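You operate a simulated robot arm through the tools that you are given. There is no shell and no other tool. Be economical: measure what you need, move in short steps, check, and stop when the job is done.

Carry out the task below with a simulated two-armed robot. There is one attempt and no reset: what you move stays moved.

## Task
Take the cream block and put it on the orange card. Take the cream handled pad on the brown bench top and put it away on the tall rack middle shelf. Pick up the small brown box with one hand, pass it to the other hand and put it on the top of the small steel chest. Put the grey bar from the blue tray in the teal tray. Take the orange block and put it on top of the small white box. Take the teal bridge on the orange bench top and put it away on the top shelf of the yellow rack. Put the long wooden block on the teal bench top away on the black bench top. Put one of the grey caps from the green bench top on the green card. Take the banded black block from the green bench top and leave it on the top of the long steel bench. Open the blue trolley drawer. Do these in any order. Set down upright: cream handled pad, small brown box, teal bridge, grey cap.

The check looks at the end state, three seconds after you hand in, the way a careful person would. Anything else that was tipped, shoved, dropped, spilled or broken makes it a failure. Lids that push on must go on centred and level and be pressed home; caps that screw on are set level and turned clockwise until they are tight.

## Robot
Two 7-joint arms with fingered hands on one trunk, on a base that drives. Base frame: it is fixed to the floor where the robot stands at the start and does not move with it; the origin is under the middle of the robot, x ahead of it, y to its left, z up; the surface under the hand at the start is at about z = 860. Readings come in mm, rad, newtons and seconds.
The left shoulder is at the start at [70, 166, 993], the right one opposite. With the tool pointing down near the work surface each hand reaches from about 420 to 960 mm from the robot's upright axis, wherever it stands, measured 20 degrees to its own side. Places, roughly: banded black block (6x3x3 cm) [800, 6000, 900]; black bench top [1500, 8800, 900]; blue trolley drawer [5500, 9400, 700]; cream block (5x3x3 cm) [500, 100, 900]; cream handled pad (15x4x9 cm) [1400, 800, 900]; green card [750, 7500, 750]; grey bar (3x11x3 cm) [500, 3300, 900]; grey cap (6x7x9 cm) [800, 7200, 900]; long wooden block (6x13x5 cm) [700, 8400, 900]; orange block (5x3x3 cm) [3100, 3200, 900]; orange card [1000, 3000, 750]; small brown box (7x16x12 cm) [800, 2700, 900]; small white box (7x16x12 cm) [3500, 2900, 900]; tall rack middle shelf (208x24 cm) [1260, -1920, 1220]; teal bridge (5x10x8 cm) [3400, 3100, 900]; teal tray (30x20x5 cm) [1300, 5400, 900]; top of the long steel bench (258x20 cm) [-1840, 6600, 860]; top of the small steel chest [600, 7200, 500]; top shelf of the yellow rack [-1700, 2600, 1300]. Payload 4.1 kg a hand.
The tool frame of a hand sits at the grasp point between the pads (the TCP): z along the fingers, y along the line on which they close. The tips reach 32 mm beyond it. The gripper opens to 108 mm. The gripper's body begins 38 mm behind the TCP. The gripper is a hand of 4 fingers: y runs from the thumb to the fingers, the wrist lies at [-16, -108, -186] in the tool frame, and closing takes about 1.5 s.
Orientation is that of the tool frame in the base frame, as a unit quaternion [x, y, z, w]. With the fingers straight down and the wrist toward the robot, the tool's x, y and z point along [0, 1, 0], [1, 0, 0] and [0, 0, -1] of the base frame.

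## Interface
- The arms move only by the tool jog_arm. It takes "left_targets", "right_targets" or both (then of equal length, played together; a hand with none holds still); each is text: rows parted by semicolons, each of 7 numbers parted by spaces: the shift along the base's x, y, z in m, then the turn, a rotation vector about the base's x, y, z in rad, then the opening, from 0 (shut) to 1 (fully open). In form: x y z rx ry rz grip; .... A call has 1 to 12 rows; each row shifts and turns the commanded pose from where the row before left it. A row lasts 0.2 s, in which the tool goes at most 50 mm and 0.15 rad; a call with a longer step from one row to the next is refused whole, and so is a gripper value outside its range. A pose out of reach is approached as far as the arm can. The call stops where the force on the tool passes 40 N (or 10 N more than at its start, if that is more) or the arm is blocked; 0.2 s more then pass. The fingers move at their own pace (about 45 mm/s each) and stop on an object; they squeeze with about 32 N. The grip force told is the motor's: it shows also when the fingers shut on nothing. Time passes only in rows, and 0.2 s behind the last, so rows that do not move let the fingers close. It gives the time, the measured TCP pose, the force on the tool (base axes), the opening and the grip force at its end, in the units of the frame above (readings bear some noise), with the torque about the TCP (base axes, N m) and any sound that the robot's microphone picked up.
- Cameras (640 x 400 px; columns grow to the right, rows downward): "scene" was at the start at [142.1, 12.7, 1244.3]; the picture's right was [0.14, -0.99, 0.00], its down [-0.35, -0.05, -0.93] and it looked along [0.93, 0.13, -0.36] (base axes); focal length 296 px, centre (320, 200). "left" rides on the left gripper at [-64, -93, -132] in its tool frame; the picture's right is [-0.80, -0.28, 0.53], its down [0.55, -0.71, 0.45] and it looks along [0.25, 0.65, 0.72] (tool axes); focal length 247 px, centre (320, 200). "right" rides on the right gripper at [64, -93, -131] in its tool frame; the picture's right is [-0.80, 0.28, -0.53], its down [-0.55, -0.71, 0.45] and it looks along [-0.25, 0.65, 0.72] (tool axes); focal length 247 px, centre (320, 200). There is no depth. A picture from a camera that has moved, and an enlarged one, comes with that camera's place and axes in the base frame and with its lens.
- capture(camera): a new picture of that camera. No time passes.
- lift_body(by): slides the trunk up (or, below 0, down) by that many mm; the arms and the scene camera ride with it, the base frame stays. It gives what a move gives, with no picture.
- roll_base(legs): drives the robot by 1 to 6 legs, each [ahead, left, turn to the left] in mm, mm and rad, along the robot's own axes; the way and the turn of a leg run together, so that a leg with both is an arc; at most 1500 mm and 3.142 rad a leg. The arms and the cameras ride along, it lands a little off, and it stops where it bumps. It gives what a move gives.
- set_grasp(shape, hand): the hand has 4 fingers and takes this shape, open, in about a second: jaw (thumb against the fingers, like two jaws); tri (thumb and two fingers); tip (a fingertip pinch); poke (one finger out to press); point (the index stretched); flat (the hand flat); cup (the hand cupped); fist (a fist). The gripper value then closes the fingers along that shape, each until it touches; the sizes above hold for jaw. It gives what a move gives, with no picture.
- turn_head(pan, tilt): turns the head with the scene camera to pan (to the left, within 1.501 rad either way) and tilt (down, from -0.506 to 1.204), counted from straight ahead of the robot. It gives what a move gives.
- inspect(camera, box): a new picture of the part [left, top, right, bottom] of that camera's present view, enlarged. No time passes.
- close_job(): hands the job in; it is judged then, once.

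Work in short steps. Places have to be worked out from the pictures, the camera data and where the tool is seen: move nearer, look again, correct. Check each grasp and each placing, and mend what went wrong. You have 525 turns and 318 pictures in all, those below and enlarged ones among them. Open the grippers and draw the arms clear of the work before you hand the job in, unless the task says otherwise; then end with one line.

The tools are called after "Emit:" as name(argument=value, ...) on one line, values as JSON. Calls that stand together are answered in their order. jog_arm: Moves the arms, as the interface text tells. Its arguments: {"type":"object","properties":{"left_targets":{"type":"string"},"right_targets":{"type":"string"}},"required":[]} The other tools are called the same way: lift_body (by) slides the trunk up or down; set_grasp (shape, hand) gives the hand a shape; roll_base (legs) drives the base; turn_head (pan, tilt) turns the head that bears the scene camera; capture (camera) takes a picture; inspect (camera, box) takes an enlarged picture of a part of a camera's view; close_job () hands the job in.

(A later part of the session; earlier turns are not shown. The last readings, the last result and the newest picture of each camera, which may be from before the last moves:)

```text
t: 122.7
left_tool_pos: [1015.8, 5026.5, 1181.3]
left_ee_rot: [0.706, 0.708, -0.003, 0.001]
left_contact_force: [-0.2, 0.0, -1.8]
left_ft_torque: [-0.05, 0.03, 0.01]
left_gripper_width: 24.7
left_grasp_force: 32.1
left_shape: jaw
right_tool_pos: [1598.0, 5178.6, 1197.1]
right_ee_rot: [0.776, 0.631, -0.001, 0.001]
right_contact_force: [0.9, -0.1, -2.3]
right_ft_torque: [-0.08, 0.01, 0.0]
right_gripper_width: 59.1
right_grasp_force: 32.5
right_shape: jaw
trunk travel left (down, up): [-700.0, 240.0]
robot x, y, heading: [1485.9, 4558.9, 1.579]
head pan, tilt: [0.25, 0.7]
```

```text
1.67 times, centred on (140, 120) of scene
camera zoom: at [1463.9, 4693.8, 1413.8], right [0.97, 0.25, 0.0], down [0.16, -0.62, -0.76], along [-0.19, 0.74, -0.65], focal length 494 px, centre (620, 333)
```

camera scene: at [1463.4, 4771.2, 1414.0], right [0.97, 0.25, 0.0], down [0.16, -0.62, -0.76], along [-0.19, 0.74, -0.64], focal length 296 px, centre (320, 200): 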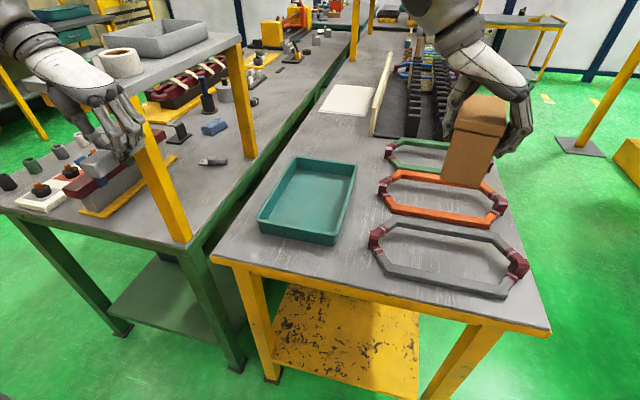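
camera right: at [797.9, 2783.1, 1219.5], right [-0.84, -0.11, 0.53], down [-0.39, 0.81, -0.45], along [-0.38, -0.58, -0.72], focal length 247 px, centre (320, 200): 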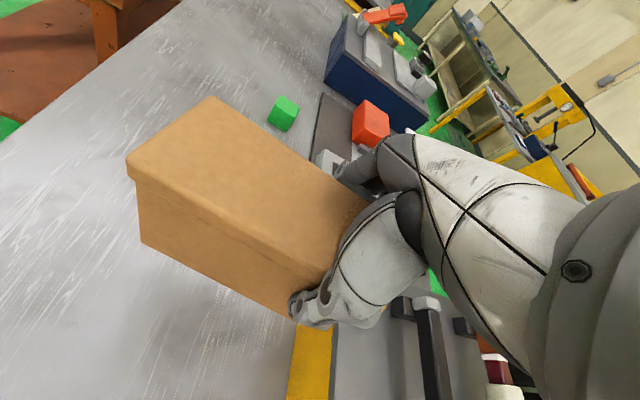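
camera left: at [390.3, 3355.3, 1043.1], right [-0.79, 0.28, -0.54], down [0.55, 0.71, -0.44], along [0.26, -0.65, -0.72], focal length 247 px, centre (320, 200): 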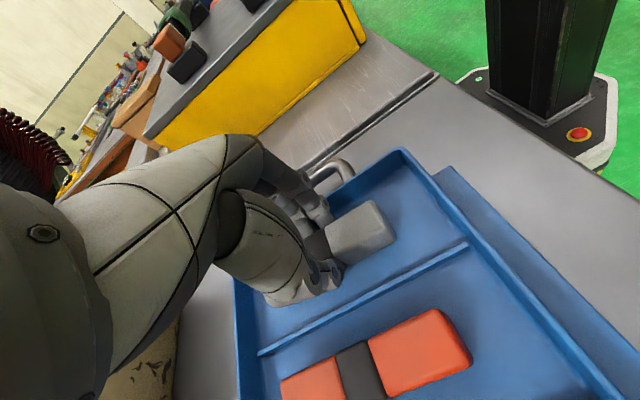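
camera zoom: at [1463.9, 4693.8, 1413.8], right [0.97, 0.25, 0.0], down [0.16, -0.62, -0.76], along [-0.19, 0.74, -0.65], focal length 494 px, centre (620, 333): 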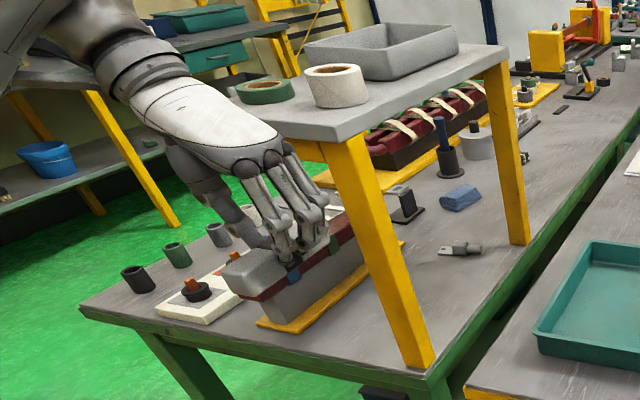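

Emit:
jog_arm(left_targets="0.043 0 0 0 0 0 0;0.043 0 0 0 0 0 0;0.043 0.01 0 0 0 0 0;0.043 0.02 0 0 0 0 0;0.043 0.02 0 0 0 0 0;0.035 0.03 0 0 0 0 0")

Emit:
roll_base(legs=[[150, 0, 0]])

Emit:
jog_arm(left_targets="0 0.04 -0.02 0 0 0 0;0 0.04 -0.02 0 0 0 0;0 0.04 -0.02 0 0 0 0;0 0.03 -0.04 0 0 0 0")

Emit:
capture(camera="left")

```text
t: 124.1
left_tool_pos: [1265.5, 5106.9, 1181.0]
left_ee_rot: [0.705, 0.709, -0.005, 0.0]
left_contact_force: [0.5, 0.2, -2.5]
left_ft_torque: [-0.02, 0.02, 0.0]
left_gripper_width: 24.7
left_grasp_force: 32.1
left_shape: jaw
right_tool_pos: [1599.9, 5179.2, 1196.3]
right_ee_rot: [0.775, 0.632, -0.001, 0.001]
right_contact_force: [0.2, 0.8, -2.1]
right_ft_torque: [-0.15, 0.01, 0.01]
right_gripper_width: 59.2
right_grasp_force: 31.8
right_shape: jaw
trunk travel left (down, up): [-700.0, 240.0]
robot x, y, heading: [1485.1, 4556.9, 1.578]
head pan, tilt: [0.25, 0.7]
```

```text
t: 125.5
left_tool_pos: [1262.4, 5235.1, 1189.6]
left_ee_rot: [0.705, 0.71, 0.002, -0.005]
left_contact_force: [0.4, 0.2, -1.6]
left_ft_torque: [0.0, 0.03, -0.01]
left_gripper_width: 24.4
left_grasp_force: 32.1
left_shape: jaw
right_tool_pos: [1596.5, 5308.7, 1208.3]
right_ee_rot: [0.775, 0.632, 0.005, -0.006]
right_contact_force: [-1.0, -0.1, -3.4]
right_ft_torque: [-0.12, 0.02, 0.0]
right_gripper_width: 59.0
right_grasp_force: 31.9
right_shape: jaw
trunk travel left (down, up): [-700.0, 240.0]
robot x, y, heading: [1485.0, 4708.8, 1.581]
head pan, tilt: [0.25, 0.7]
```

```text
t: 126.7
left_tool_pos: [1244.4, 5386.6, 1074.2]
left_ee_rot: [0.692, 0.722, -0.013, -0.001]
left_contact_force: [-1.4, 0.6, -1.7]
left_ft_torque: [-0.07, -0.05, -0.01]
left_gripper_width: 24.5
left_grasp_force: 32.3
left_shape: jaw
right_tool_pos: [1580.0, 5326.6, 1190.4]
right_ee_rot: [0.762, 0.647, -0.009, -0.002]
right_contact_force: [1.8, 2.3, -4.2]
right_ft_torque: [-0.23, 0.06, -0.01]
right_gripper_width: 58.9
right_grasp_force: 32.7
right_shape: jaw
trunk travel left (down, up): [-700.0, 240.0]
robot x, y, heading: [1476.4, 4696.2, 1.625]
head pan, tilt: [0.25, 0.7]
stopped in row 4 (left hand): the arm was blocked; the commanded pose is now the measured one
```

```text
262 pictures are left
camera left: at [1155.7, 5321.9, 1210.9], right [-0.26, -0.82, -0.51], down [-0.74, 0.51, -0.44], along [0.62, 0.26, -0.74], focal length 247 px, centre (320, 200)
```

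left: 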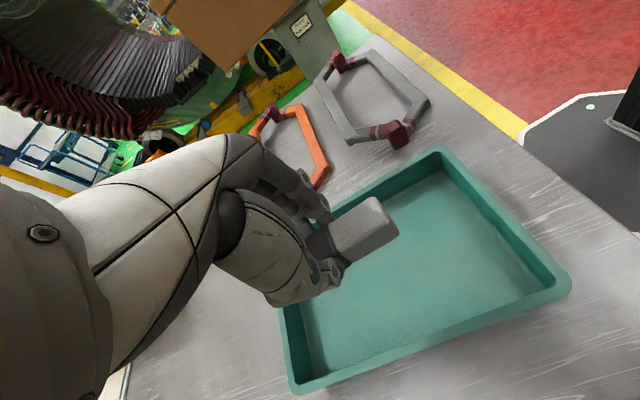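

The arm is blocked, perhaps the elbow at the shelf. I look at the scene.

Emit:
turn_head(pan=0.6, tilt=0.5)

Emit:
capture(camera="scene")

```text
t: 127.5
left_tool_pos: [1244.7, 5385.5, 1075.8]
left_ee_rot: [0.694, 0.72, -0.012, 0.0]
left_contact_force: [0.3, 0.7, -1.1]
left_ft_torque: [-0.01, 0.01, -0.01]
left_gripper_width: 24.9
left_grasp_force: 31.4
left_shape: jaw
right_tool_pos: [1578.5, 5322.0, 1195.0]
right_ee_rot: [0.762, 0.647, -0.007, -0.003]
right_contact_force: [0.0, -0.5, -2.8]
right_ft_torque: [-0.15, 0.02, -0.04]
right_gripper_width: 58.9
right_grasp_force: 32.1
right_shape: jaw
trunk travel left (down, up): [-700.0, 240.0]
robot x, y, heading: [1475.5, 4695.0, 1.623]
head pan, tilt: [0.6, 0.499]
```

```text
261 pictures are left
camera scene: at [1437.4, 4824.8, 1431.5], right [0.8, 0.61, -0.01], down [0.28, -0.38, -0.88], along [-0.54, 0.7, -0.47], focal length 296 px, centre (320, 200)
```

scene: 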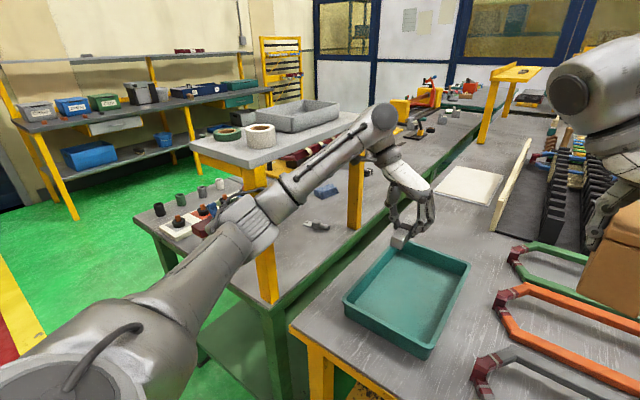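

The elbow rests against the shelf post. I back off, shift right, and then reach with a straighter arm.

Emit:
roll_base(legs=[[-210, 0, -0.05], [0, -90, 0]])

Emit:
capture(camera="scene")

```text
t: 129.9
left_tool_pos: [1353.1, 5184.0, 1076.9]
left_ee_rot: [0.709, 0.706, -0.005, 0.003]
left_contact_force: [0.2, 0.6, -2.0]
left_ft_torque: [0.05, 0.0, 0.03]
left_gripper_width: 24.8
left_grasp_force: 31.9
left_shape: jaw
right_tool_pos: [1683.3, 5105.3, 1198.2]
right_ee_rot: [0.776, 0.63, 0.001, 0.0]
right_contact_force: [-0.2, -0.4, -2.0]
right_ft_torque: [-0.09, 0.05, 0.0]
right_gripper_width: 59.2
right_grasp_force: 32.2
right_shape: jaw
trunk travel left (down, up): [-700.0, 240.0]
robot x, y, heading: [1570.0, 4490.6, 1.573]
head pan, tilt: [0.6, 0.499]
```

```text
260 pictures are left
camera scene: at [1518.4, 4613.9, 1431.7], right [0.82, 0.57, 0.0], down [0.27, -0.39, -0.88], along [-0.5, 0.72, -0.48], focal length 296 px, centre (320, 200)
```

scene: 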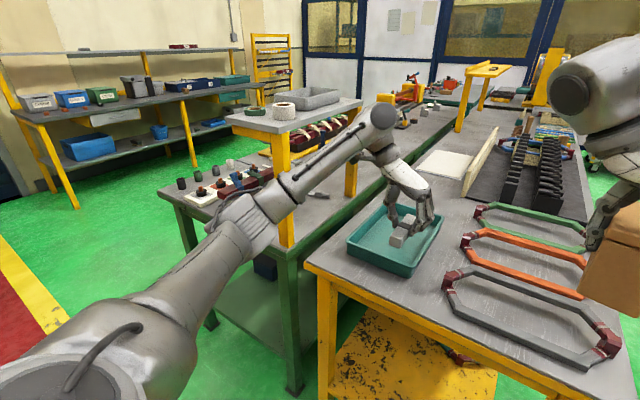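

I rotate the left hand back to wrist-toward-robot, which frees the reach, and move 50 mm ahead.

Emit:
jog_arm(left_targets="0 0 0 0 0 0.143 0;0 0 0 0 0 0.143 0;0 0 0 0 0 0.143 0;0 0 0 0 0 0.143 0;0 0 0 0 0 0.143 0;0 0 0 0 0 0.143 0;0 0 0 0 0 0.143 0;0 0 0 0 0 0.143 0;0 0 0 0 0 0.143 0;0 0 0 0 0 0.143 0;0 0 0 0 0 0.14 0")

Emit:
roll_base(legs=[[50, 0, 0]])

Emit:
jog_arm(left_targets="-0.017 0.04 0 0 0 0 0;-0.017 0.04 0 0 0 0 0;-0.017 0.04 0 0 0 0 0;-0.017 0.03 0 0 0 0 0")

Emit:
capture(camera="left")

```text
t: 132.3
left_tool_pos: [1351.8, 5184.1, 1077.4]
left_ee_rot: [0.0, 1.0, -0.003, 0.004]
left_contact_force: [-0.1, -0.5, -0.7]
left_ft_torque: [0.0, 0.01, 0.02]
left_gripper_width: 24.7
left_grasp_force: 32.0
left_shape: jaw
right_tool_pos: [1684.5, 5106.3, 1197.1]
right_ee_rot: [0.776, 0.631, -0.001, 0.0]
right_contact_force: [-0.4, 1.1, -2.9]
right_ft_torque: [-0.09, 0.03, 0.03]
right_gripper_width: 59.2
right_grasp_force: 31.9
right_shape: jaw
trunk travel left (down, up): [-700.0, 240.0]
robot x, y, heading: [1571.2, 4489.2, 1.575]
head pan, tilt: [0.6, 0.499]
```

```text
t: 133.2
left_tool_pos: [1353.7, 5230.6, 1079.5]
left_ee_rot: [0.001, 1.0, -0.001, 0.005]
left_contact_force: [0.4, 0.4, -1.3]
left_ft_torque: [0.03, 0.01, 0.02]
left_gripper_width: 25.0
left_grasp_force: 32.0
left_shape: jaw
right_tool_pos: [1683.3, 5151.4, 1199.8]
right_ee_rot: [0.776, 0.631, 0.001, 0.0]
right_contact_force: [0.3, -0.2, -2.7]
right_ft_torque: [-0.1, 0.03, -0.01]
right_gripper_width: 59.5
right_grasp_force: 31.9
right_shape: jaw
trunk travel left (down, up): [-700.0, 240.0]
robot x, y, heading: [1568.5, 4540.9, 1.58]
head pan, tilt: [0.6, 0.499]
```

```text
t: 134.2
left_tool_pos: [1283.9, 5383.5, 1077.0]
left_ee_rot: [0.003, 1.0, -0.003, 0.004]
left_contact_force: [0.8, 0.2, -2.2]
left_ft_torque: [-0.02, 0.02, 0.0]
left_gripper_width: 24.8
left_grasp_force: 32.2
left_shape: jaw
right_tool_pos: [1683.5, 5155.5, 1197.8]
right_ee_rot: [0.776, 0.631, 0.001, 0.0]
right_contact_force: [-0.8, -0.3, -3.3]
right_ft_torque: [-0.1, 0.04, -0.02]
right_gripper_width: 59.2
right_grasp_force: 32.5
right_shape: jaw
trunk travel left (down, up): [-700.0, 240.0]
robot x, y, heading: [1572.8, 4541.2, 1.574]
head pan, tilt: [0.6, 0.499]
```

```text
259 pictures are left
camera left: at [1346.6, 5291.9, 1211.0], right [0.8, -0.29, -0.52], down [-0.55, -0.71, -0.45], along [-0.24, 0.65, -0.72], focal length 247 px, centre (320, 200)
```

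left: 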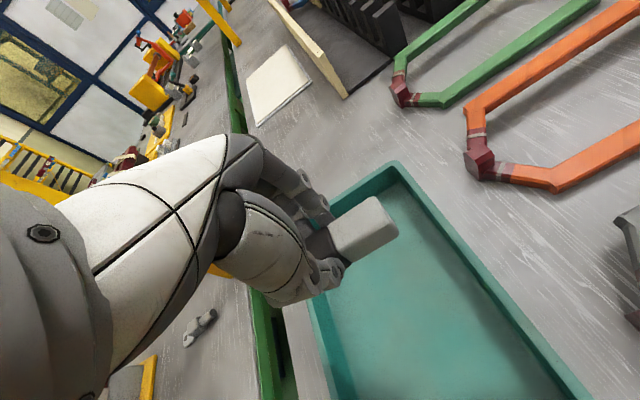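

The bar is over the tray's middle. Descend carefully until contact.

Emit:
jog_arm(left_targets="0 0 -0.045 0 0 0 0;0 0 -0.045 0 0 0 0;0 0 -0.04 0 0 0 0;0 0 -0.015 0 0 0 0;0 0 -0.01 0 0 0 0;0 0 -0.005 0 0 0 0;0 0 0 0 0 0 0")

Emit:
capture(camera="left")

```text
t: 135.8
left_tool_pos: [1283.7, 5383.3, 918.0]
left_ee_rot: [0.002, 1.0, -0.002, 0.005]
left_contact_force: [-0.6, -0.8, -0.9]
left_ft_torque: [0.02, -0.04, 0.03]
left_gripper_width: 24.6
left_grasp_force: 31.8
left_shape: jaw
right_tool_pos: [1683.2, 5156.0, 1198.5]
right_ee_rot: [0.776, 0.631, 0.0, 0.0]
right_contact_force: [0.6, 0.0, -3.7]
right_ft_torque: [-0.11, 0.03, -0.01]
right_gripper_width: 58.8
right_grasp_force: 32.3
right_shape: jaw
trunk travel left (down, up): [-700.0, 240.0]
robot x, y, heading: [1565.5, 4540.0, 1.576]
head pan, tilt: [0.6, 0.499]
```

```text
258 pictures are left
camera left: at [1346.1, 5291.7, 1051.4], right [0.8, -0.29, -0.52], down [-0.55, -0.71, -0.45], along [-0.24, 0.65, -0.72], focal length 247 px, centre (320, 200)
```

left: 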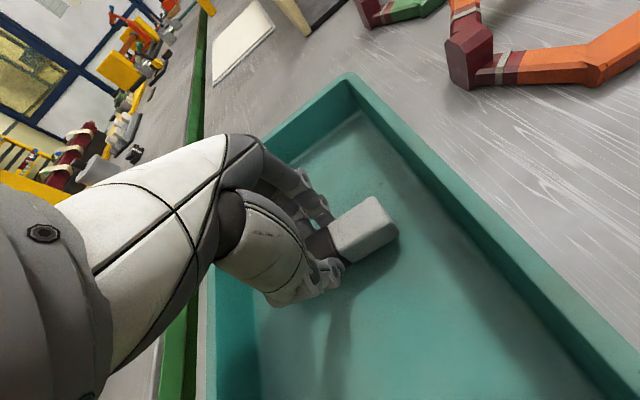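

Very close to the floor of the tray. I lower in 3 mm steps, release, and lift.

Emit:
jog_arm(left_targets="0 0 -0.003 0 0 0 0;0 0 -0.003 0 0 0 0;0 0 -0.003 0 0 0 0;0 0 0 0 0 0 0")

```text
t: 136.8
left_tool_pos: [1284.2, 5382.7, 908.9]
left_ee_rot: [0.002, 1.0, -0.001, 0.005]
left_contact_force: [-0.9, 1.2, 2.6]
left_ft_torque: [0.08, 0.0, 0.01]
left_gripper_width: 24.9
left_grasp_force: 31.8
left_shape: jaw
right_tool_pos: [1682.9, 5154.4, 1198.8]
right_ee_rot: [0.776, 0.631, 0.0, 0.001]
right_contact_force: [-0.1, 0.4, -1.9]
right_ft_torque: [-0.14, 0.0, 0.01]
right_gripper_width: 59.2
right_grasp_force: 31.5
right_shape: jaw
trunk travel left (down, up): [-700.0, 240.0]
robot x, y, heading: [1571.7, 4537.3, 1.576]
head pan, tilt: [0.6, 0.499]
```

Emit:
jog_arm(left_targets="0 0 0 0 0 0 0.3;0 0 0 0 0 0 0.55;0 0 0 0 0 0 0.55;0 0 0 0 0 0 0.55;0 0 0 0 0 0 0.55;0 0 0.03 0 0 0 0.55;0 0 0.04 0 0 0 0.55;0 0 0.045 0 0 0 0.55;0 0 0.045 0 0 0 0.55")

Emit:
capture(camera="left")

```text
t: 138.8
left_tool_pos: [1285.3, 5383.3, 1069.5]
left_ee_rot: [0.001, 1.0, -0.002, 0.003]
left_contact_force: [0.5, 0.2, 0.5]
left_ft_torque: [-0.01, 0.0, 0.03]
left_gripper_width: 59.1
left_grasp_force: 0.0
left_shape: jaw
right_tool_pos: [1685.2, 5154.4, 1199.0]
right_ee_rot: [0.776, 0.631, 0.0, -0.001]
right_contact_force: [0.6, -0.6, -3.1]
right_ft_torque: [-0.09, 0.04, -0.01]
right_gripper_width: 59.2
right_grasp_force: 32.0
right_shape: jaw
trunk travel left (down, up): [-700.0, 240.0]
robot x, y, heading: [1567.4, 4542.2, 1.574]
head pan, tilt: [0.6, 0.499]
```

```text
257 pictures are left
camera left: at [1347.4, 5290.7, 1203.1], right [0.8, -0.29, -0.52], down [-0.55, -0.71, -0.45], along [-0.24, 0.65, -0.72], focal length 247 px, centre (320, 200)
```

left: 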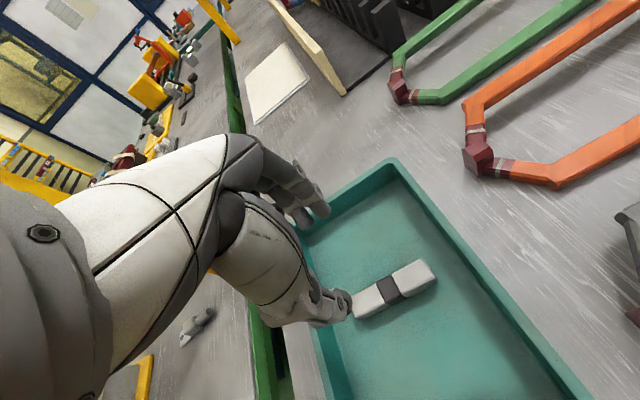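

The bar is in the teal tray. Now I back into the corridor for the hand-over, and turn the right hand so the box lies across in front of me.

Emit:
jog_arm(left_targets="0 -0.01 0.045 0 0 0 1;0 -0.01 0.045 0 0 0 1")

Emit:
roll_base(legs=[[-400, 0, 0]])

Emit:
jog_arm(left_targets="-0.03 -0.025 0 0 0 0 1;-0.03 -0.025 0 0 0 0 1;-0.03 -0.025 0 0 0 0 1;-0.03 -0.025 0 0 0 0 1;-0.03 -0.025 0 0 0 0 1;-0.03 -0.025 0 0 0 0 1;0 0 0 0 -0.14 0 1;0 0 0 0 -0.14 0 1;0 0 0 0 -0.14 0 1;0 0 0 0 -0.14 0 1;0 0 0 0 -0.14 0 1;0 0 0 0 -0.14 0 1", right_targets="0 0 0 0 0 0.148 0.2;0 0 0 0 0 0.148 0.2;0 0 0 0 0 0.148 0.2;0 0 0 0 0 0.148 0.2;0 0 0 0 0 0.148 0.2;0 0 0 0 0 0.148 0.2;0 0 0 0 0 0.148 0.2;0 0 0 0 0 0.148 0.2;0 0 0 0 0 0.148 0.2;0 0 0 0 0 0.148 0.2;0 0 0 0 0 0.148 0.2;0 0 0 0 0 0.148 0.2")

Emit:
jog_arm(left_targets="0 0 0 0 -0.146 0 1;0 0 0 0 -0.146 0 1;0 0 0 0 -0.146 0 1;0 0 0 0 -0.146 0 1;0 0 0 0 -0.147 0 1")

Emit:
turn_head(pan=0.1, tilt=0.5)

Emit:
capture(camera="scene")

```text
t: 139.4
left_tool_pos: [1285.0, 5362.4, 1158.0]
left_ee_rot: [0.002, 1.0, -0.002, 0.005]
left_contact_force: [0.2, 0.2, 0.3]
left_ft_torque: [0.04, 0.02, -0.02]
left_gripper_width: 107.5
left_grasp_force: 0.1
left_shape: jaw
right_tool_pos: [1684.3, 5154.3, 1198.9]
right_ee_rot: [0.776, 0.631, 0.0, 0.0]
right_contact_force: [0.4, -0.6, -2.3]
right_ft_torque: [-0.12, 0.02, -0.01]
right_gripper_width: 59.1
right_grasp_force: 31.3
right_shape: jaw
trunk travel left (down, up): [-700.0, 240.0]
robot x, y, heading: [1570.7, 4537.1, 1.58]
head pan, tilt: [0.6, 0.499]
```

```text
t: 141.9
left_tool_pos: [1286.7, 4965.7, 1158.2]
left_ee_rot: [0.002, 1.0, -0.003, 0.006]
left_contact_force: [-0.1, 0.3, -0.2]
left_ft_torque: [-0.02, 0.05, 0.0]
left_gripper_width: 107.7
left_grasp_force: 0.0
left_shape: jaw
right_tool_pos: [1685.3, 4757.4, 1197.0]
right_ee_rot: [0.776, 0.631, -0.001, 0.0]
right_contact_force: [0.0, 0.1, -3.6]
right_ft_torque: [-0.11, 0.02, 0.02]
right_gripper_width: 58.9
right_grasp_force: 32.2
right_shape: jaw
trunk travel left (down, up): [-700.0, 240.0]
robot x, y, heading: [1574.5, 4139.4, 1.575]
head pan, tilt: [0.6, 0.499]
```

```text
t: 144.5
left_tool_pos: [1107.6, 4815.4, 1157.9]
left_ee_rot: [0.002, 0.911, -0.002, 0.413]
left_contact_force: [0.7, -0.7, -0.2]
left_ft_torque: [0.02, -0.02, 0.0]
left_gripper_width: 107.6
left_grasp_force: 0.1
left_shape: jaw
right_tool_pos: [1686.4, 4757.4, 1197.9]
right_ee_rot: [-0.002, 1.0, 0.0, 0.0]
right_contact_force: [-0.1, 0.4, -2.7]
right_ft_torque: [-0.01, -0.12, -0.03]
right_gripper_width: 59.3
right_grasp_force: 32.7
right_shape: jaw
trunk travel left (down, up): [-700.0, 240.0]
robot x, y, heading: [1572.8, 4140.1, 1.581]
head pan, tilt: [0.6, 0.499]
```

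```text
t: 145.7
left_tool_pos: [1106.7, 4815.5, 1157.4]
left_ee_rot: [0.002, 0.702, 0.0, 0.712]
left_contact_force: [0.7, -0.1, -0.4]
left_ft_torque: [-0.03, -0.01, 0.01]
left_gripper_width: 107.7
left_grasp_force: 0.1
left_shape: jaw
right_tool_pos: [1685.1, 4757.2, 1197.2]
right_ee_rot: [-0.001, 1.0, 0.0, 0.0]
right_contact_force: [0.2, 0.2, -4.3]
right_ft_torque: [0.01, -0.15, 0.0]
right_gripper_width: 59.1
right_grasp_force: 32.6
right_shape: jaw
trunk travel left (down, up): [-700.0, 240.0]
robot x, y, heading: [1573.4, 4141.1, 1.581]
head pan, tilt: [0.6, 0.499]
```

```text
t: 146.6
left_tool_pos: [1106.5, 4813.8, 1157.9]
left_ee_rot: [0.003, 0.704, 0.0, 0.71]
left_contact_force: [0.4, 0.2, -0.4]
left_ft_torque: [0.0, 0.03, 0.0]
left_gripper_width: 107.6
left_grasp_force: 0.2
left_shape: jaw
right_tool_pos: [1684.5, 4757.8, 1199.2]
right_ee_rot: [-0.001, 1.0, 0.0, 0.0]
right_contact_force: [0.3, 0.1, -2.7]
right_ft_torque: [-0.02, -0.1, -0.06]
right_gripper_width: 59.1
right_grasp_force: 32.4
right_shape: jaw
trunk travel left (down, up): [-700.0, 240.0]
robot x, y, heading: [1573.1, 4139.8, 1.576]
head pan, tilt: [0.099, 0.499]
```

```text
256 pictures are left
camera scene: at [1562.9, 4280.8, 1431.7], right [0.99, 0.11, 0.0], down [0.05, -0.48, -0.88], along [-0.09, 0.87, -0.48], focal length 296 px, centre (320, 200)
```

scene: 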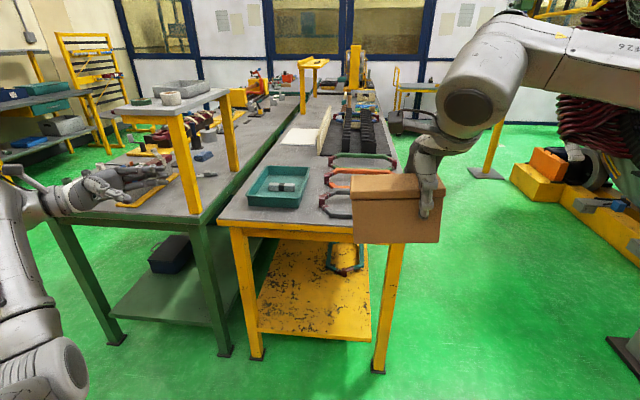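

The box spans x 1570–1727 in front of me. The left hand (pointing right) comes in to grip its left end.

Emit:
jog_arm(left_targets="0.03 -0.0285 0.0105 0 0 0 1;0.03 -0.0285 0.0105 0 0 0 1;0.045 0 0 0 0 0 1;0.045 0 0 0 0 0 1;0.045 0 0 0 0 0 1;0.045 0 0 0 0 0 1;0.045 0 0 0 0 0 1;0.045 0 0 0 0 0 1;0.045 0 0 0 0 0 1;0.045 0 0 0 0 0 1")

Emit:
capture(camera="scene")

Emit:
capture(camera="left")

```text
t: 148.8
left_tool_pos: [1529.1, 4758.2, 1178.4]
left_ee_rot: [0.003, 0.704, 0.0, 0.71]
left_contact_force: [-0.5, -0.4, -0.9]
left_ft_torque: [0.0, 0.01, 0.01]
left_gripper_width: 107.8
left_grasp_force: 0.0
left_shape: jaw
right_tool_pos: [1687.4, 4757.3, 1198.6]
right_ee_rot: [-0.001, 1.0, 0.0, -0.001]
right_contact_force: [1.0, 0.2, -2.4]
right_ft_torque: [-0.07, -0.09, -0.03]
right_gripper_width: 59.0
right_grasp_force: 31.8
right_shape: jaw
trunk travel left (down, up): [-700.0, 240.0]
robot x, y, heading: [1572.5, 4140.8, 1.574]
head pan, tilt: [0.099, 0.499]
```

```text
255 pictures are left
camera scene: at [1565.1, 4281.2, 1431.7], right [0.99, 0.11, 0.0], down [0.05, -0.48, -0.88], along [-0.09, 0.87, -0.48], focal length 296 px, centre (320, 200)
```

scene: 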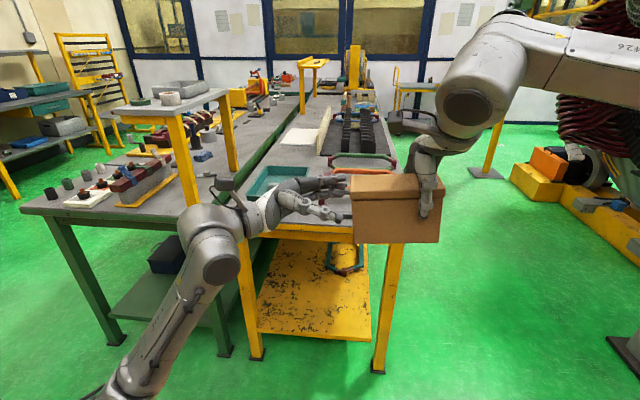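

```text
254 pictures are left
camera left: at [1395.2, 4667.1, 1242.8], right [0.52, -0.29, 0.8], down [0.45, -0.71, -0.55], along [0.72, 0.65, -0.24], focal length 247 px, centre (320, 200)
```

left: 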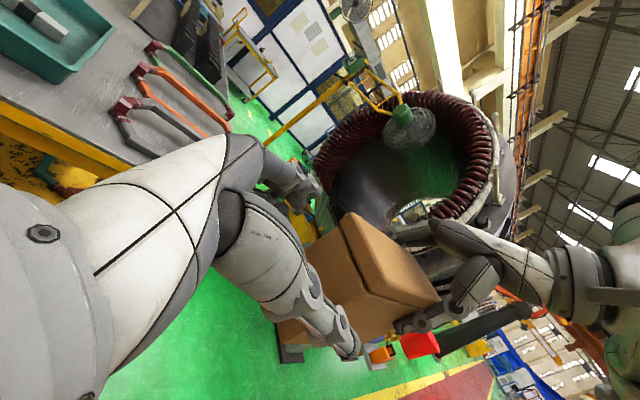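

Aligned. Advance 65 mm and close the left hand.

Emit:
jog_arm(left_targets="0.025 0 0 0 0 0 1;0.02 0 0 0 0 0 1;0.02 0 0 0 0 0 1;0 0 0 0 0 0 0.6;0 0 0 0 0 0 0.3;0 0 0 0 0 0 0.2;0 0 0 0 0 0 0.2;0 0 0 0 0 0 0.2;0 0 0 0 0 0 0.2;0 0 0 0 0 0 0.2")

Emit:
capture(camera="left")

```text
t: 151.0
left_tool_pos: [1591.7, 4758.1, 1179.3]
left_ee_rot: [0.002, 0.703, -0.001, 0.711]
left_contact_force: [1.6, 0.5, 0.7]
left_ft_torque: [0.0, 0.01, 0.01]
left_gripper_width: 59.3
left_grasp_force: 32.0
left_shape: jaw
right_tool_pos: [1687.1, 4757.5, 1197.7]
right_ee_rot: [0.0, 1.0, -0.001, 0.001]
right_contact_force: [-2.7, 0.3, -3.2]
right_ft_torque: [0.03, -0.06, 0.01]
right_gripper_width: 59.4
right_grasp_force: 32.4
right_shape: jaw
trunk travel left (down, up): [-700.0, 240.0]
robot x, y, heading: [1568.2, 4143.4, 1.577]
head pan, tilt: [0.099, 0.499]
```

```text
253 pictures are left
camera left: at [1458.7, 4665.8, 1243.4], right [0.52, -0.29, 0.8], down [0.45, -0.71, -0.55], along [0.72, 0.65, -0.24], focal length 247 px, centre (320, 200)
```

left: 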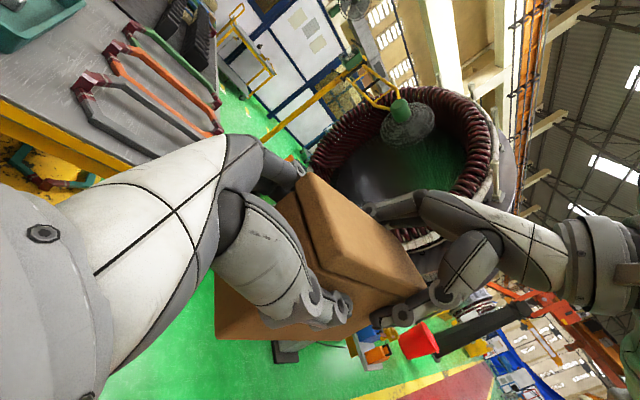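

Both hands grip at 59 mm. I open the right hand and raise it away.

Emit:
jog_arm(right_targets="0 0 0 0 0 0 0.5;0 0 0 0 0 0 1;0 0 0 0 0 0 1;0 0 0 0 0 0 1;0 0 0 0 0 0 1;0 0 0 0 0 0 1;0 0 0.03 0 0 0 1;0 0 0.045 0 0 0 1;0.02 0 0.04 0 0 0 1;0.03 0 0.03 0 0 0 1")

Emit:
capture(camera="scene")

```text
t: 153.2
left_tool_pos: [1592.5, 4756.3, 1179.5]
left_ee_rot: [0.003, 0.704, 0.0, 0.71]
left_contact_force: [0.8, -0.6, -0.8]
left_ft_torque: [0.02, 0.16, -0.01]
left_gripper_width: 59.2
left_grasp_force: 31.3
left_shape: jaw
right_tool_pos: [1737.3, 4755.9, 1343.7]
right_ee_rot: [-0.001, 1.0, 0.001, -0.001]
right_contact_force: [0.1, -0.3, -0.2]
right_ft_torque: [0.04, 0.01, -0.01]
right_gripper_width: 107.6
right_grasp_force: 0.1
right_shape: jaw
trunk travel left (down, up): [-700.0, 240.0]
robot x, y, heading: [1573.2, 4141.0, 1.578]
head pan, tilt: [0.099, 0.499]
```

```text
252 pictures are left
camera scene: at [1564.7, 4279.9, 1431.8], right [0.99, 0.11, 0.0], down [0.05, -0.48, -0.88], along [-0.09, 0.87, -0.48], focal length 296 px, centre (320, 200)
```

scene: 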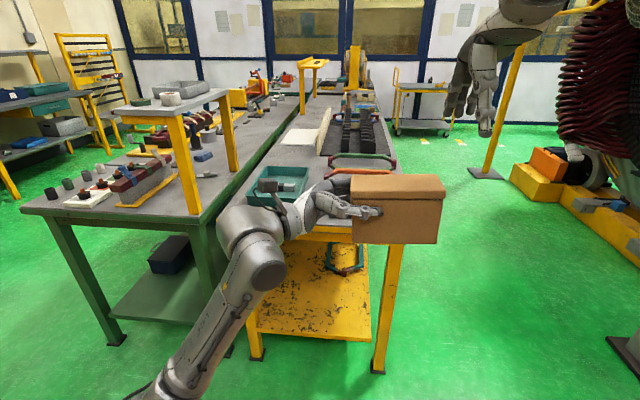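

Hand-over succeeded. I tuck the arms a bit, then strafe back left to the west aisle beside the green bench.

Emit:
jog_arm(left_targets="-0.045 -0.015 0 0 0 0 0.2;-0.045 -0.015 0 0 0 0 0.2;-0.045 -0.015 0 0 0 0 0.2", right_targets="0 -0.04 -0.02 0 0 0 1;0 -0.04 -0.02 0 0 0 1;0 -0.04 -0.02 0 0 0 1")

Emit:
roll_base(legs=[[0, 1500, 0], [0, 400, 0], [1400, 0, 0]])

Emit:
turn_head(pan=-0.5, tilt=0.45)

Emit:
capture(camera="scene")

```text
t: 154.0
left_tool_pos: [1456.2, 4711.0, 1180.6]
left_ee_rot: [0.003, 0.703, 0.0, 0.711]
left_contact_force: [0.2, -0.8, 0.0]
left_ft_torque: [-0.01, 0.17, 0.01]
left_gripper_width: 59.4
left_grasp_force: 31.8
left_shape: jaw
right_tool_pos: [1734.0, 4635.3, 1285.5]
right_ee_rot: [0.0, 1.0, 0.001, 0.002]
right_contact_force: [-0.8, -1.0, -0.4]
right_ft_torque: [0.03, -0.04, 0.0]
right_gripper_width: 107.8
right_grasp_force: 0.1
right_shape: jaw
trunk travel left (down, up): [-700.0, 240.0]
robot x, y, heading: [1573.8, 4141.2, 1.576]
head pan, tilt: [0.099, 0.499]
```

```text
t: 170.1
left_tool_pos: [-457.7, 6099.4, 1179.3]
left_ee_rot: [0.0, 0.703, 0.001, 0.711]
left_contact_force: [0.9, 1.0, -1.4]
left_ft_torque: [0.04, 0.15, 0.01]
left_gripper_width: 59.6
left_grasp_force: 32.1
left_shape: jaw
right_tool_pos: [-179.7, 6024.8, 1284.1]
right_ee_rot: [-0.001, 1.0, 0.0, 0.0]
right_contact_force: [0.2, 0.7, 0.5]
right_ft_torque: [-0.01, 0.01, 0.01]
right_gripper_width: 107.7
right_grasp_force: 0.0
right_shape: jaw
trunk travel left (down, up): [-700.0, 240.0]
robot x, y, heading: [-341.0, 5526.7, 1.578]
head pan, tilt: [0.099, 0.499]
```

```text
t: 171.1
left_tool_pos: [-458.5, 6099.9, 1179.9]
left_ee_rot: [0.001, 0.704, 0.001, 0.711]
left_contact_force: [0.1, -0.2, -0.3]
left_ft_torque: [0.03, 0.14, -0.02]
left_gripper_width: 59.3
left_grasp_force: 32.4
left_shape: jaw
right_tool_pos: [-179.7, 6024.2, 1284.4]
right_ee_rot: [-0.002, 1.0, 0.0, 0.001]
right_contact_force: [-0.3, 0.2, 0.5]
right_ft_torque: [0.01, 0.03, -0.01]
right_gripper_width: 107.8
right_grasp_force: 0.0
right_shape: jaw
trunk travel left (down, up): [-700.0, 240.0]
robot x, y, heading: [-341.3, 5524.5, 1.576]
head pan, tilt: [-0.499, 0.45]
```

```text
251 pictures are left
camera scene: at [-297.6, 5658.4, 1436.2], right [0.88, -0.47, 0.0], down [-0.2, -0.38, -0.9], along [0.42, 0.79, -0.44], focal length 296 px, centre (320, 200)
```

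scene: 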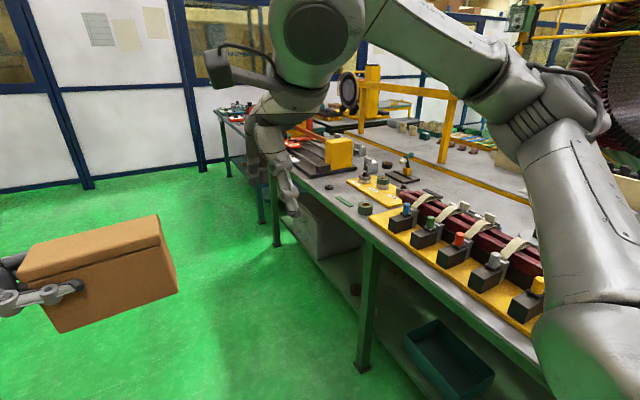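

The steel chest sits on the lower shelf of the green bench (top z≈500). I drive to y≈7110 and face the bench.

Emit:
roll_base(legs=[[1400, 0, 0], [190, 0, 0], [0, 0, -1.575]])

Emit:
turn_head(pan=0.0, tilt=0.7)

Emit:
capture(camera="scene")

```text
t: 183.1
left_tool_pos: [206.6, 7227.4, 1178.8]
left_ee_rot: [-0.501, -0.494, 0.505, -0.5]
left_contact_force: [0.5, -0.4, -2.3]
left_ft_torque: [0.17, -0.05, 0.03]
left_gripper_width: 59.1
left_grasp_force: 32.0
left_shape: jaw
right_tool_pos: [129.8, 6949.9, 1284.6]
right_ee_rot: [0.711, 0.703, -0.001, 0.0]
right_contact_force: [0.1, -0.4, 0.1]
right_ft_torque: [-0.02, -0.01, 0.02]
right_gripper_width: 107.8
right_grasp_force: 0.1
right_shape: jaw
trunk travel left (down, up): [-700.0, 240.0]
robot x, y, heading: [-368.3, 7116.1, 0.002]
head pan, tilt: [-0.499, 0.45]
```

```text
t: 184.1
left_tool_pos: [208.0, 7227.6, 1179.4]
left_ee_rot: [-0.501, -0.494, 0.505, -0.5]
left_contact_force: [1.3, 0.2, -2.4]
left_ft_torque: [0.14, -0.01, 0.0]
left_gripper_width: 59.1
left_grasp_force: 31.7
left_shape: jaw
right_tool_pos: [129.9, 6949.9, 1284.0]
right_ee_rot: [0.71, 0.704, -0.001, 0.001]
right_contact_force: [-0.6, -0.1, 0.3]
right_ft_torque: [0.0, 0.0, 0.06]
right_gripper_width: 107.8
right_grasp_force: 0.0
right_shape: jaw
trunk travel left (down, up): [-700.0, 240.0]
robot x, y, heading: [-368.7, 7117.7, -0.001]
head pan, tilt: [0.0, 0.7]
```

```text
250 pictures are left
camera scene: at [-230.7, 7115.8, 1414.0], right [0.0, -1.0, 0.0], down [-0.64, 0.0, -0.76], along [0.76, 0.0, -0.64], focal length 296 px, centre (320, 200)
```

scene: 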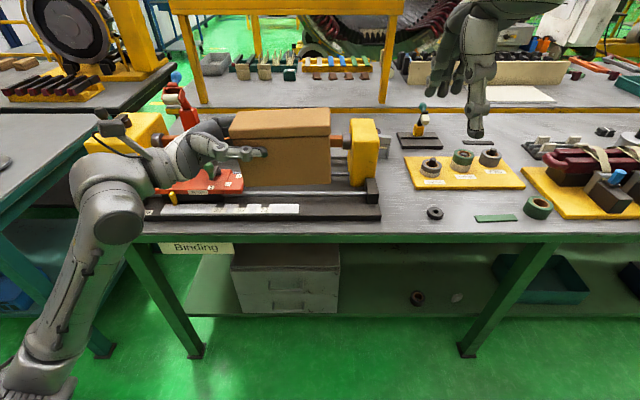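

I back off 150 mm, lower the trunk by 550 mm and look under the bench.

Emit:
roll_base(legs=[[-170, 0, 0]])

Emit:
lift_body(by=-560)

Emit:
turn_head(pan=0.1, tilt=0.45)

Emit:
capture(camera="scene")

```text
t: 185.5
left_tool_pos: [37.8, 7227.6, 1179.6]
left_ee_rot: [-0.501, -0.495, 0.504, -0.5]
left_contact_force: [-0.1, 0.4, -3.0]
left_ft_torque: [0.16, 0.0, 0.02]
left_gripper_width: 59.1
left_grasp_force: 32.0
left_shape: jaw
right_tool_pos: [-40.6, 6950.9, 1284.2]
right_ee_rot: [0.71, 0.705, 0.001, -0.001]
right_contact_force: [-1.1, -0.4, -0.5]
right_ft_torque: [0.0, 0.0, 0.03]
right_gripper_width: 107.9
right_grasp_force: 0.1
right_shape: jaw
trunk travel left (down, up): [-700.0, 240.0]
robot x, y, heading: [-538.6, 7118.0, -0.005]
head pan, tilt: [0.0, 0.7]
```

```text
refused: -560 is not a number from -400 to 400
```

```text
t: 186.3
left_tool_pos: [35.8, 7229.3, 1179.6]
left_ee_rot: [-0.5, -0.494, 0.504, -0.501]
left_contact_force: [-1.2, -0.1, -2.5]
left_ft_torque: [0.2, 0.0, 0.01]
left_gripper_width: 59.4
left_grasp_force: 32.0
left_shape: jaw
right_tool_pos: [-41.6, 6951.0, 1284.4]
right_ee_rot: [0.709, 0.705, 0.0, 0.0]
right_contact_force: [-0.6, 0.0, 0.6]
right_ft_torque: [-0.02, 0.01, 0.02]
right_gripper_width: 107.9
right_grasp_force: 0.0
right_shape: jaw
trunk travel left (down, up): [-700.0, 240.0]
robot x, y, heading: [-537.9, 7116.6, 0.005]
head pan, tilt: [0.099, 0.45]
```

```text
249 pictures are left
camera scene: at [-395.3, 7125.4, 1436.2], right [0.1, -1.0, 0.0], down [-0.43, -0.04, -0.9], along [0.9, 0.09, -0.44], focal length 296 px, centre (320, 200)
```

scene: 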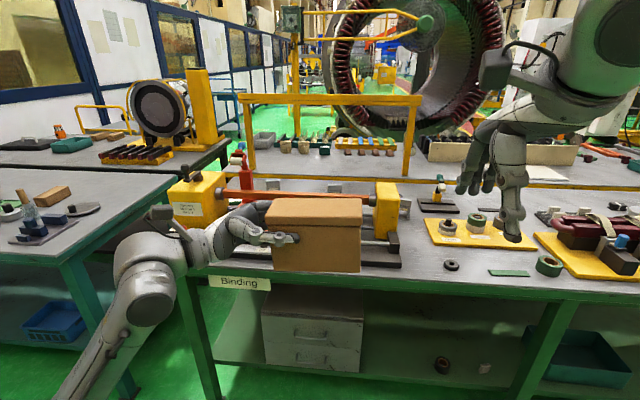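

Emit:
lift_body(by=-400)

Emit:
lift_body(by=-150)

Emit:
jog_arm(left_targets="0 0 0 0 0 0.131 0.2;0 0 0 0 0 0.131 0.2;0 0 0 0 0 0.131 0.2;0 0 0 0 0 0.131 0.2;0 0 0 0 0 0.131 0.2;0 0 0 0 0 0.13 0.2")

Emit:
capture(camera="scene")

```text
t: 190.1
left_tool_pos: [36.9, 7230.0, 778.2]
left_ee_rot: [-0.501, -0.495, 0.504, -0.5]
left_contact_force: [0.4, -0.3, -3.0]
left_ft_torque: [0.12, 0.01, -0.02]
left_gripper_width: 59.0
left_grasp_force: 32.2
left_shape: jaw
right_tool_pos: [-40.7, 6952.3, 882.9]
right_ee_rot: [0.71, 0.705, 0.0, 0.0]
right_contact_force: [0.0, 0.3, 0.9]
right_ft_torque: [0.01, -0.01, 0.02]
right_gripper_width: 107.5
right_grasp_force: 0.0
right_shape: jaw
trunk travel left (down, up): [-300.0, 640.0]
robot x, y, heading: [-537.6, 7117.9, 0.0]
head pan, tilt: [0.099, 0.45]
```

```text
t: 191.9
left_tool_pos: [36.2, 7228.7, 629.4]
left_ee_rot: [-0.501, -0.494, 0.505, -0.5]
left_contact_force: [-0.3, 0.1, -3.5]
left_ft_torque: [0.16, -0.02, -0.02]
left_gripper_width: 58.9
left_grasp_force: 31.7
left_shape: jaw
right_tool_pos: [-41.5, 6951.2, 734.1]
right_ee_rot: [0.71, 0.704, 0.001, -0.001]
right_contact_force: [-0.8, -0.1, 0.0]
right_ft_torque: [0.02, 0.02, 0.0]
right_gripper_width: 107.7
right_grasp_force: 0.2
right_shape: jaw
trunk travel left (down, up): [-150.0, 790.0]
robot x, y, heading: [-536.9, 7120.5, 0.001]
head pan, tilt: [0.099, 0.45]
```

```text
t: 193.3
left_tool_pos: [43.6, 7252.0, 631.8]
left_ee_rot: [0.3, 0.658, -0.221, 0.654]
left_contact_force: [-0.3, -0.4, -2.8]
left_ft_torque: [0.1, 0.09, -0.01]
left_gripper_width: 58.8
left_grasp_force: 31.9
left_shape: jaw
right_tool_pos: [-38.4, 6954.1, 733.7]
right_ee_rot: [0.709, 0.705, -0.001, 0.001]
right_contact_force: [0.1, -0.6, -0.6]
right_ft_torque: [0.02, -0.03, 0.0]
right_gripper_width: 107.5
right_grasp_force: 0.0
right_shape: jaw
trunk travel left (down, up): [-150.0, 790.0]
robot x, y, heading: [-535.5, 7116.8, 0.003]
head pan, tilt: [0.099, 0.45]
```

```text
248 pictures are left
camera scene: at [-392.9, 7128.2, 887.1], right [0.1, -1.0, 0.0], down [-0.44, -0.05, -0.9], along [0.89, 0.09, -0.44], focal length 296 px, centre (320, 200)
```

scene: 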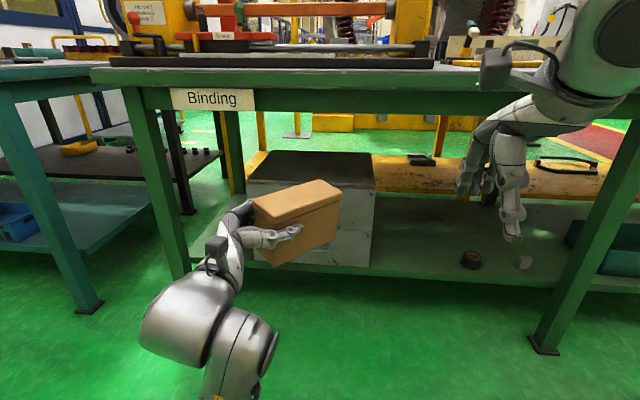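

The chest top is about z≈518, x 443–800, y 7040–7440. The hand picked up a 0.1 rad roll; I level it out first.

Emit:
jog_arm(left_targets="0 0 0 -0.038 0.035 0.002 0.2;0 0 0 -0.037 0.035 0.003 0.2;0 0 0 0 0 0 0.2", right_targets="-0.03 0 -0.03 0 0 0 1;-0.03 0 -0.03 0 0 0 1;-0.03 0 -0.03 0 0 0 1")

```text
t: 193.7
left_tool_pos: [43.8, 7259.7, 627.5]
left_ee_rot: [0.293, 0.673, -0.214, 0.645]
left_contact_force: [0.0, -0.4, -1.9]
left_ft_torque: [0.12, 0.13, -0.01]
left_gripper_width: 58.8
left_grasp_force: 31.9
left_shape: jaw
right_tool_pos: [-66.4, 6950.8, 708.8]
right_ee_rot: [0.71, 0.705, 0.0, 0.0]
right_contact_force: [-0.1, 0.3, -0.6]
right_ft_torque: [0.02, -0.01, 0.03]
right_gripper_width: 107.7
right_grasp_force: 0.1
right_shape: jaw
trunk travel left (down, up): [-150.0, 790.0]
robot x, y, heading: [-538.2, 7116.4, -0.002]
head pan, tilt: [0.099, 0.45]
stopped in row 2 (left hand): the arm was blocked; the commanded pose is now the measured one
```

Something blocks the arm near the body. I extend the hand forward-left and look.

Emit:
jog_arm(left_targets="0.03 0.02 0.01 0 0 0 0.2;0.03 0.02 0.01 0 0 0 0.2;0.03 0.01 0.01 0 0 0 0.2")

Emit:
turn_head(pan=0.5, tilt=0.8)

Emit:
capture(camera="scene")

```text
t: 194.5
left_tool_pos: [133.7, 7311.1, 654.1]
left_ee_rot: [0.292, 0.673, -0.215, 0.645]
left_contact_force: [0.5, -0.3, -2.8]
left_ft_torque: [0.11, 0.11, 0.03]
left_gripper_width: 58.7
left_grasp_force: 32.2
left_shape: jaw
right_tool_pos: [-65.9, 6950.3, 709.2]
right_ee_rot: [0.71, 0.705, 0.0, 0.002]
right_contact_force: [-0.3, -0.1, 0.4]
right_ft_torque: [0.01, -0.01, -0.03]
right_gripper_width: 107.5
right_grasp_force: 0.0
right_shape: jaw
trunk travel left (down, up): [-150.0, 790.0]
robot x, y, heading: [-535.8, 7116.2, -0.003]
head pan, tilt: [0.099, 0.45]
```

```text
t: 195.4
left_tool_pos: [133.1, 7311.0, 655.0]
left_ee_rot: [0.292, 0.672, -0.216, 0.645]
left_contact_force: [0.2, 0.4, -3.3]
left_ft_torque: [0.08, 0.11, 0.01]
left_gripper_width: 58.9
left_grasp_force: 32.0
left_shape: jaw
right_tool_pos: [-65.5, 6951.6, 709.7]
right_ee_rot: [0.71, 0.704, -0.001, 0.0]
right_contact_force: [-0.9, 0.3, 0.6]
right_ft_torque: [-0.01, 0.03, -0.01]
right_gripper_width: 107.6
right_grasp_force: 0.1
right_shape: jaw
trunk travel left (down, up): [-150.0, 790.0]
robot x, y, heading: [-536.8, 7115.6, -0.004]
head pan, tilt: [0.499, 0.799]
```

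```text
247 pictures are left
camera scene: at [-415.6, 7154.8, 855.8], right [0.48, -0.88, 0.0], down [-0.63, -0.34, -0.7], along [0.61, 0.33, -0.72], focal length 296 px, centre (320, 200)
```

scene: 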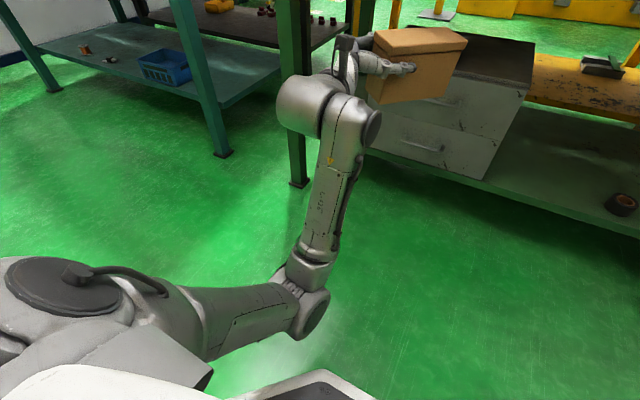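

The elbow had been at the base corner; it's now free. Level the box: rotate −0.116 about x.

Emit:
jog_arm(left_targets="0 0 0 -0.058 0 0 0.2;0 0 0 -0.058 0 0 0.2;0 0 0 0 0 0 0.2")

Emit:
capture(camera="left")

```text
t: 196.2
left_tool_pos: [132.9, 7310.4, 654.3]
left_ee_rot: [0.253, 0.659, -0.254, 0.661]
left_contact_force: [-0.1, 0.8, -2.7]
left_ft_torque: [0.08, 0.1, 0.02]
left_gripper_width: 58.8
left_grasp_force: 32.3
left_shape: jaw
right_tool_pos: [-66.2, 6950.5, 709.5]
right_ee_rot: [0.71, 0.704, -0.001, 0.0]
right_contact_force: [-0.1, 0.0, -0.4]
right_ft_torque: [-0.03, 0.01, 0.02]
right_gripper_width: 107.3
right_grasp_force: 0.0
right_shape: jaw
trunk travel left (down, up): [-150.0, 790.0]
robot x, y, heading: [-536.5, 7116.5, -0.005]
head pan, tilt: [0.499, 0.799]
```

```text
246 pictures are left
camera left: at [-27.0, 7330.5, 720.8], right [0.2, -0.57, 0.8], down [-0.14, -0.82, -0.55], along [0.97, 0.0, -0.25], focal length 247 px, centre (320, 200)
```

left: 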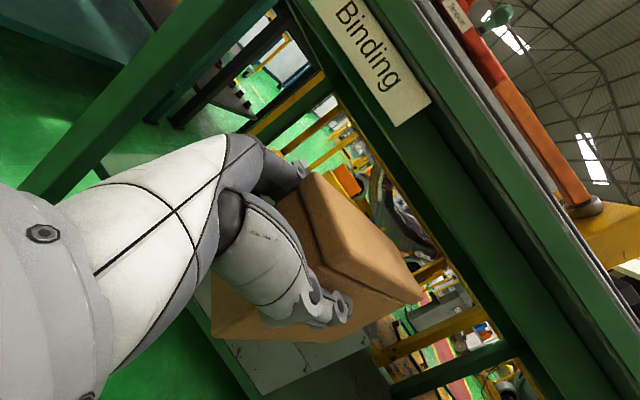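

Level now. Lower to z≈622 and roll forward so the box approaches the chest front edge.

Emit:
jog_arm(left_targets="0 -0.01 -0.016 0 0 0 0.2;0 -0.01 -0.016 0 0 0 0.2")

Emit:
roll_base(legs=[[160, 0, 0]])

Emit:
turn_head(pan=0.2, tilt=0.5)

Emit:
capture(camera="scene")

```text
t: 196.8
left_tool_pos: [134.5, 7295.7, 628.3]
left_ee_rot: [0.256, 0.659, -0.246, 0.663]
left_contact_force: [0.5, 0.1, -2.5]
left_ft_torque: [0.1, 0.11, 0.0]
left_gripper_width: 59.0
left_grasp_force: 32.4
left_shape: jaw
right_tool_pos: [-64.4, 6951.8, 709.0]
right_ee_rot: [0.71, 0.705, -0.001, 0.0]
right_contact_force: [0.8, 0.0, -0.1]
right_ft_torque: [0.03, -0.04, -0.02]
right_gripper_width: 107.8
right_grasp_force: 0.1
right_shape: jaw
trunk travel left (down, up): [-150.0, 790.0]
robot x, y, heading: [-539.4, 7117.2, -0.004]
head pan, tilt: [0.499, 0.799]
```

```text
t: 198.2
left_tool_pos: [294.9, 7293.6, 625.8]
left_ee_rot: [0.256, 0.66, -0.247, 0.662]
left_contact_force: [-0.9, 0.0, -1.8]
left_ft_torque: [0.12, 0.13, 0.02]
left_gripper_width: 59.1
left_grasp_force: 32.2
left_shape: jaw
right_tool_pos: [95.9, 6951.3, 708.6]
right_ee_rot: [0.71, 0.704, -0.002, -0.001]
right_contact_force: [-0.9, 0.2, -0.3]
right_ft_torque: [-0.03, -0.03, -0.02]
right_gripper_width: 108.0
right_grasp_force: 0.0
right_shape: jaw
trunk travel left (down, up): [-150.0, 790.0]
robot x, y, heading: [-372.8, 7113.5, -0.003]
head pan, tilt: [0.499, 0.799]
```

```text
t: 199.0
left_tool_pos: [296.5, 7294.9, 624.9]
left_ee_rot: [0.257, 0.66, -0.246, 0.662]
left_contact_force: [0.1, -0.4, -1.9]
left_ft_torque: [0.08, 0.09, 0.02]
left_gripper_width: 58.7
left_grasp_force: 32.3
left_shape: jaw
right_tool_pos: [96.1, 6949.8, 709.8]
right_ee_rot: [0.71, 0.704, -0.001, 0.0]
right_contact_force: [0.4, 0.0, 0.3]
right_ft_torque: [0.01, 0.01, 0.02]
right_gripper_width: 107.7
right_grasp_force: 0.0
right_shape: jaw
trunk travel left (down, up): [-150.0, 790.0]
robot x, y, heading: [-376.2, 7115.7, -0.002]
head pan, tilt: [0.201, 0.499]
```

```text
245 pictures are left
camera scene: at [-236.1, 7134.1, 881.6], right [0.2, -0.98, 0.0], down [-0.47, -0.1, -0.88], along [0.86, 0.17, -0.48], focal length 296 px, centre (320, 200)
```

scene: 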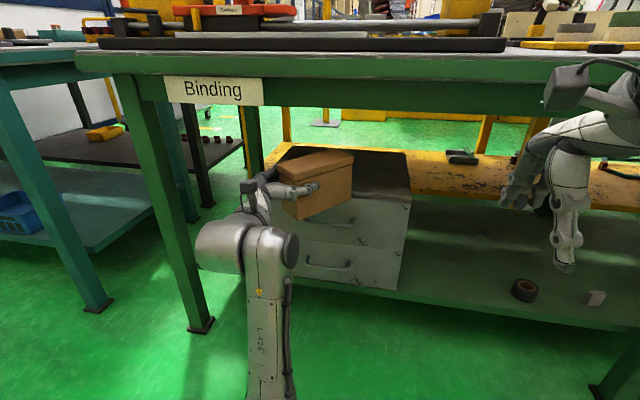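

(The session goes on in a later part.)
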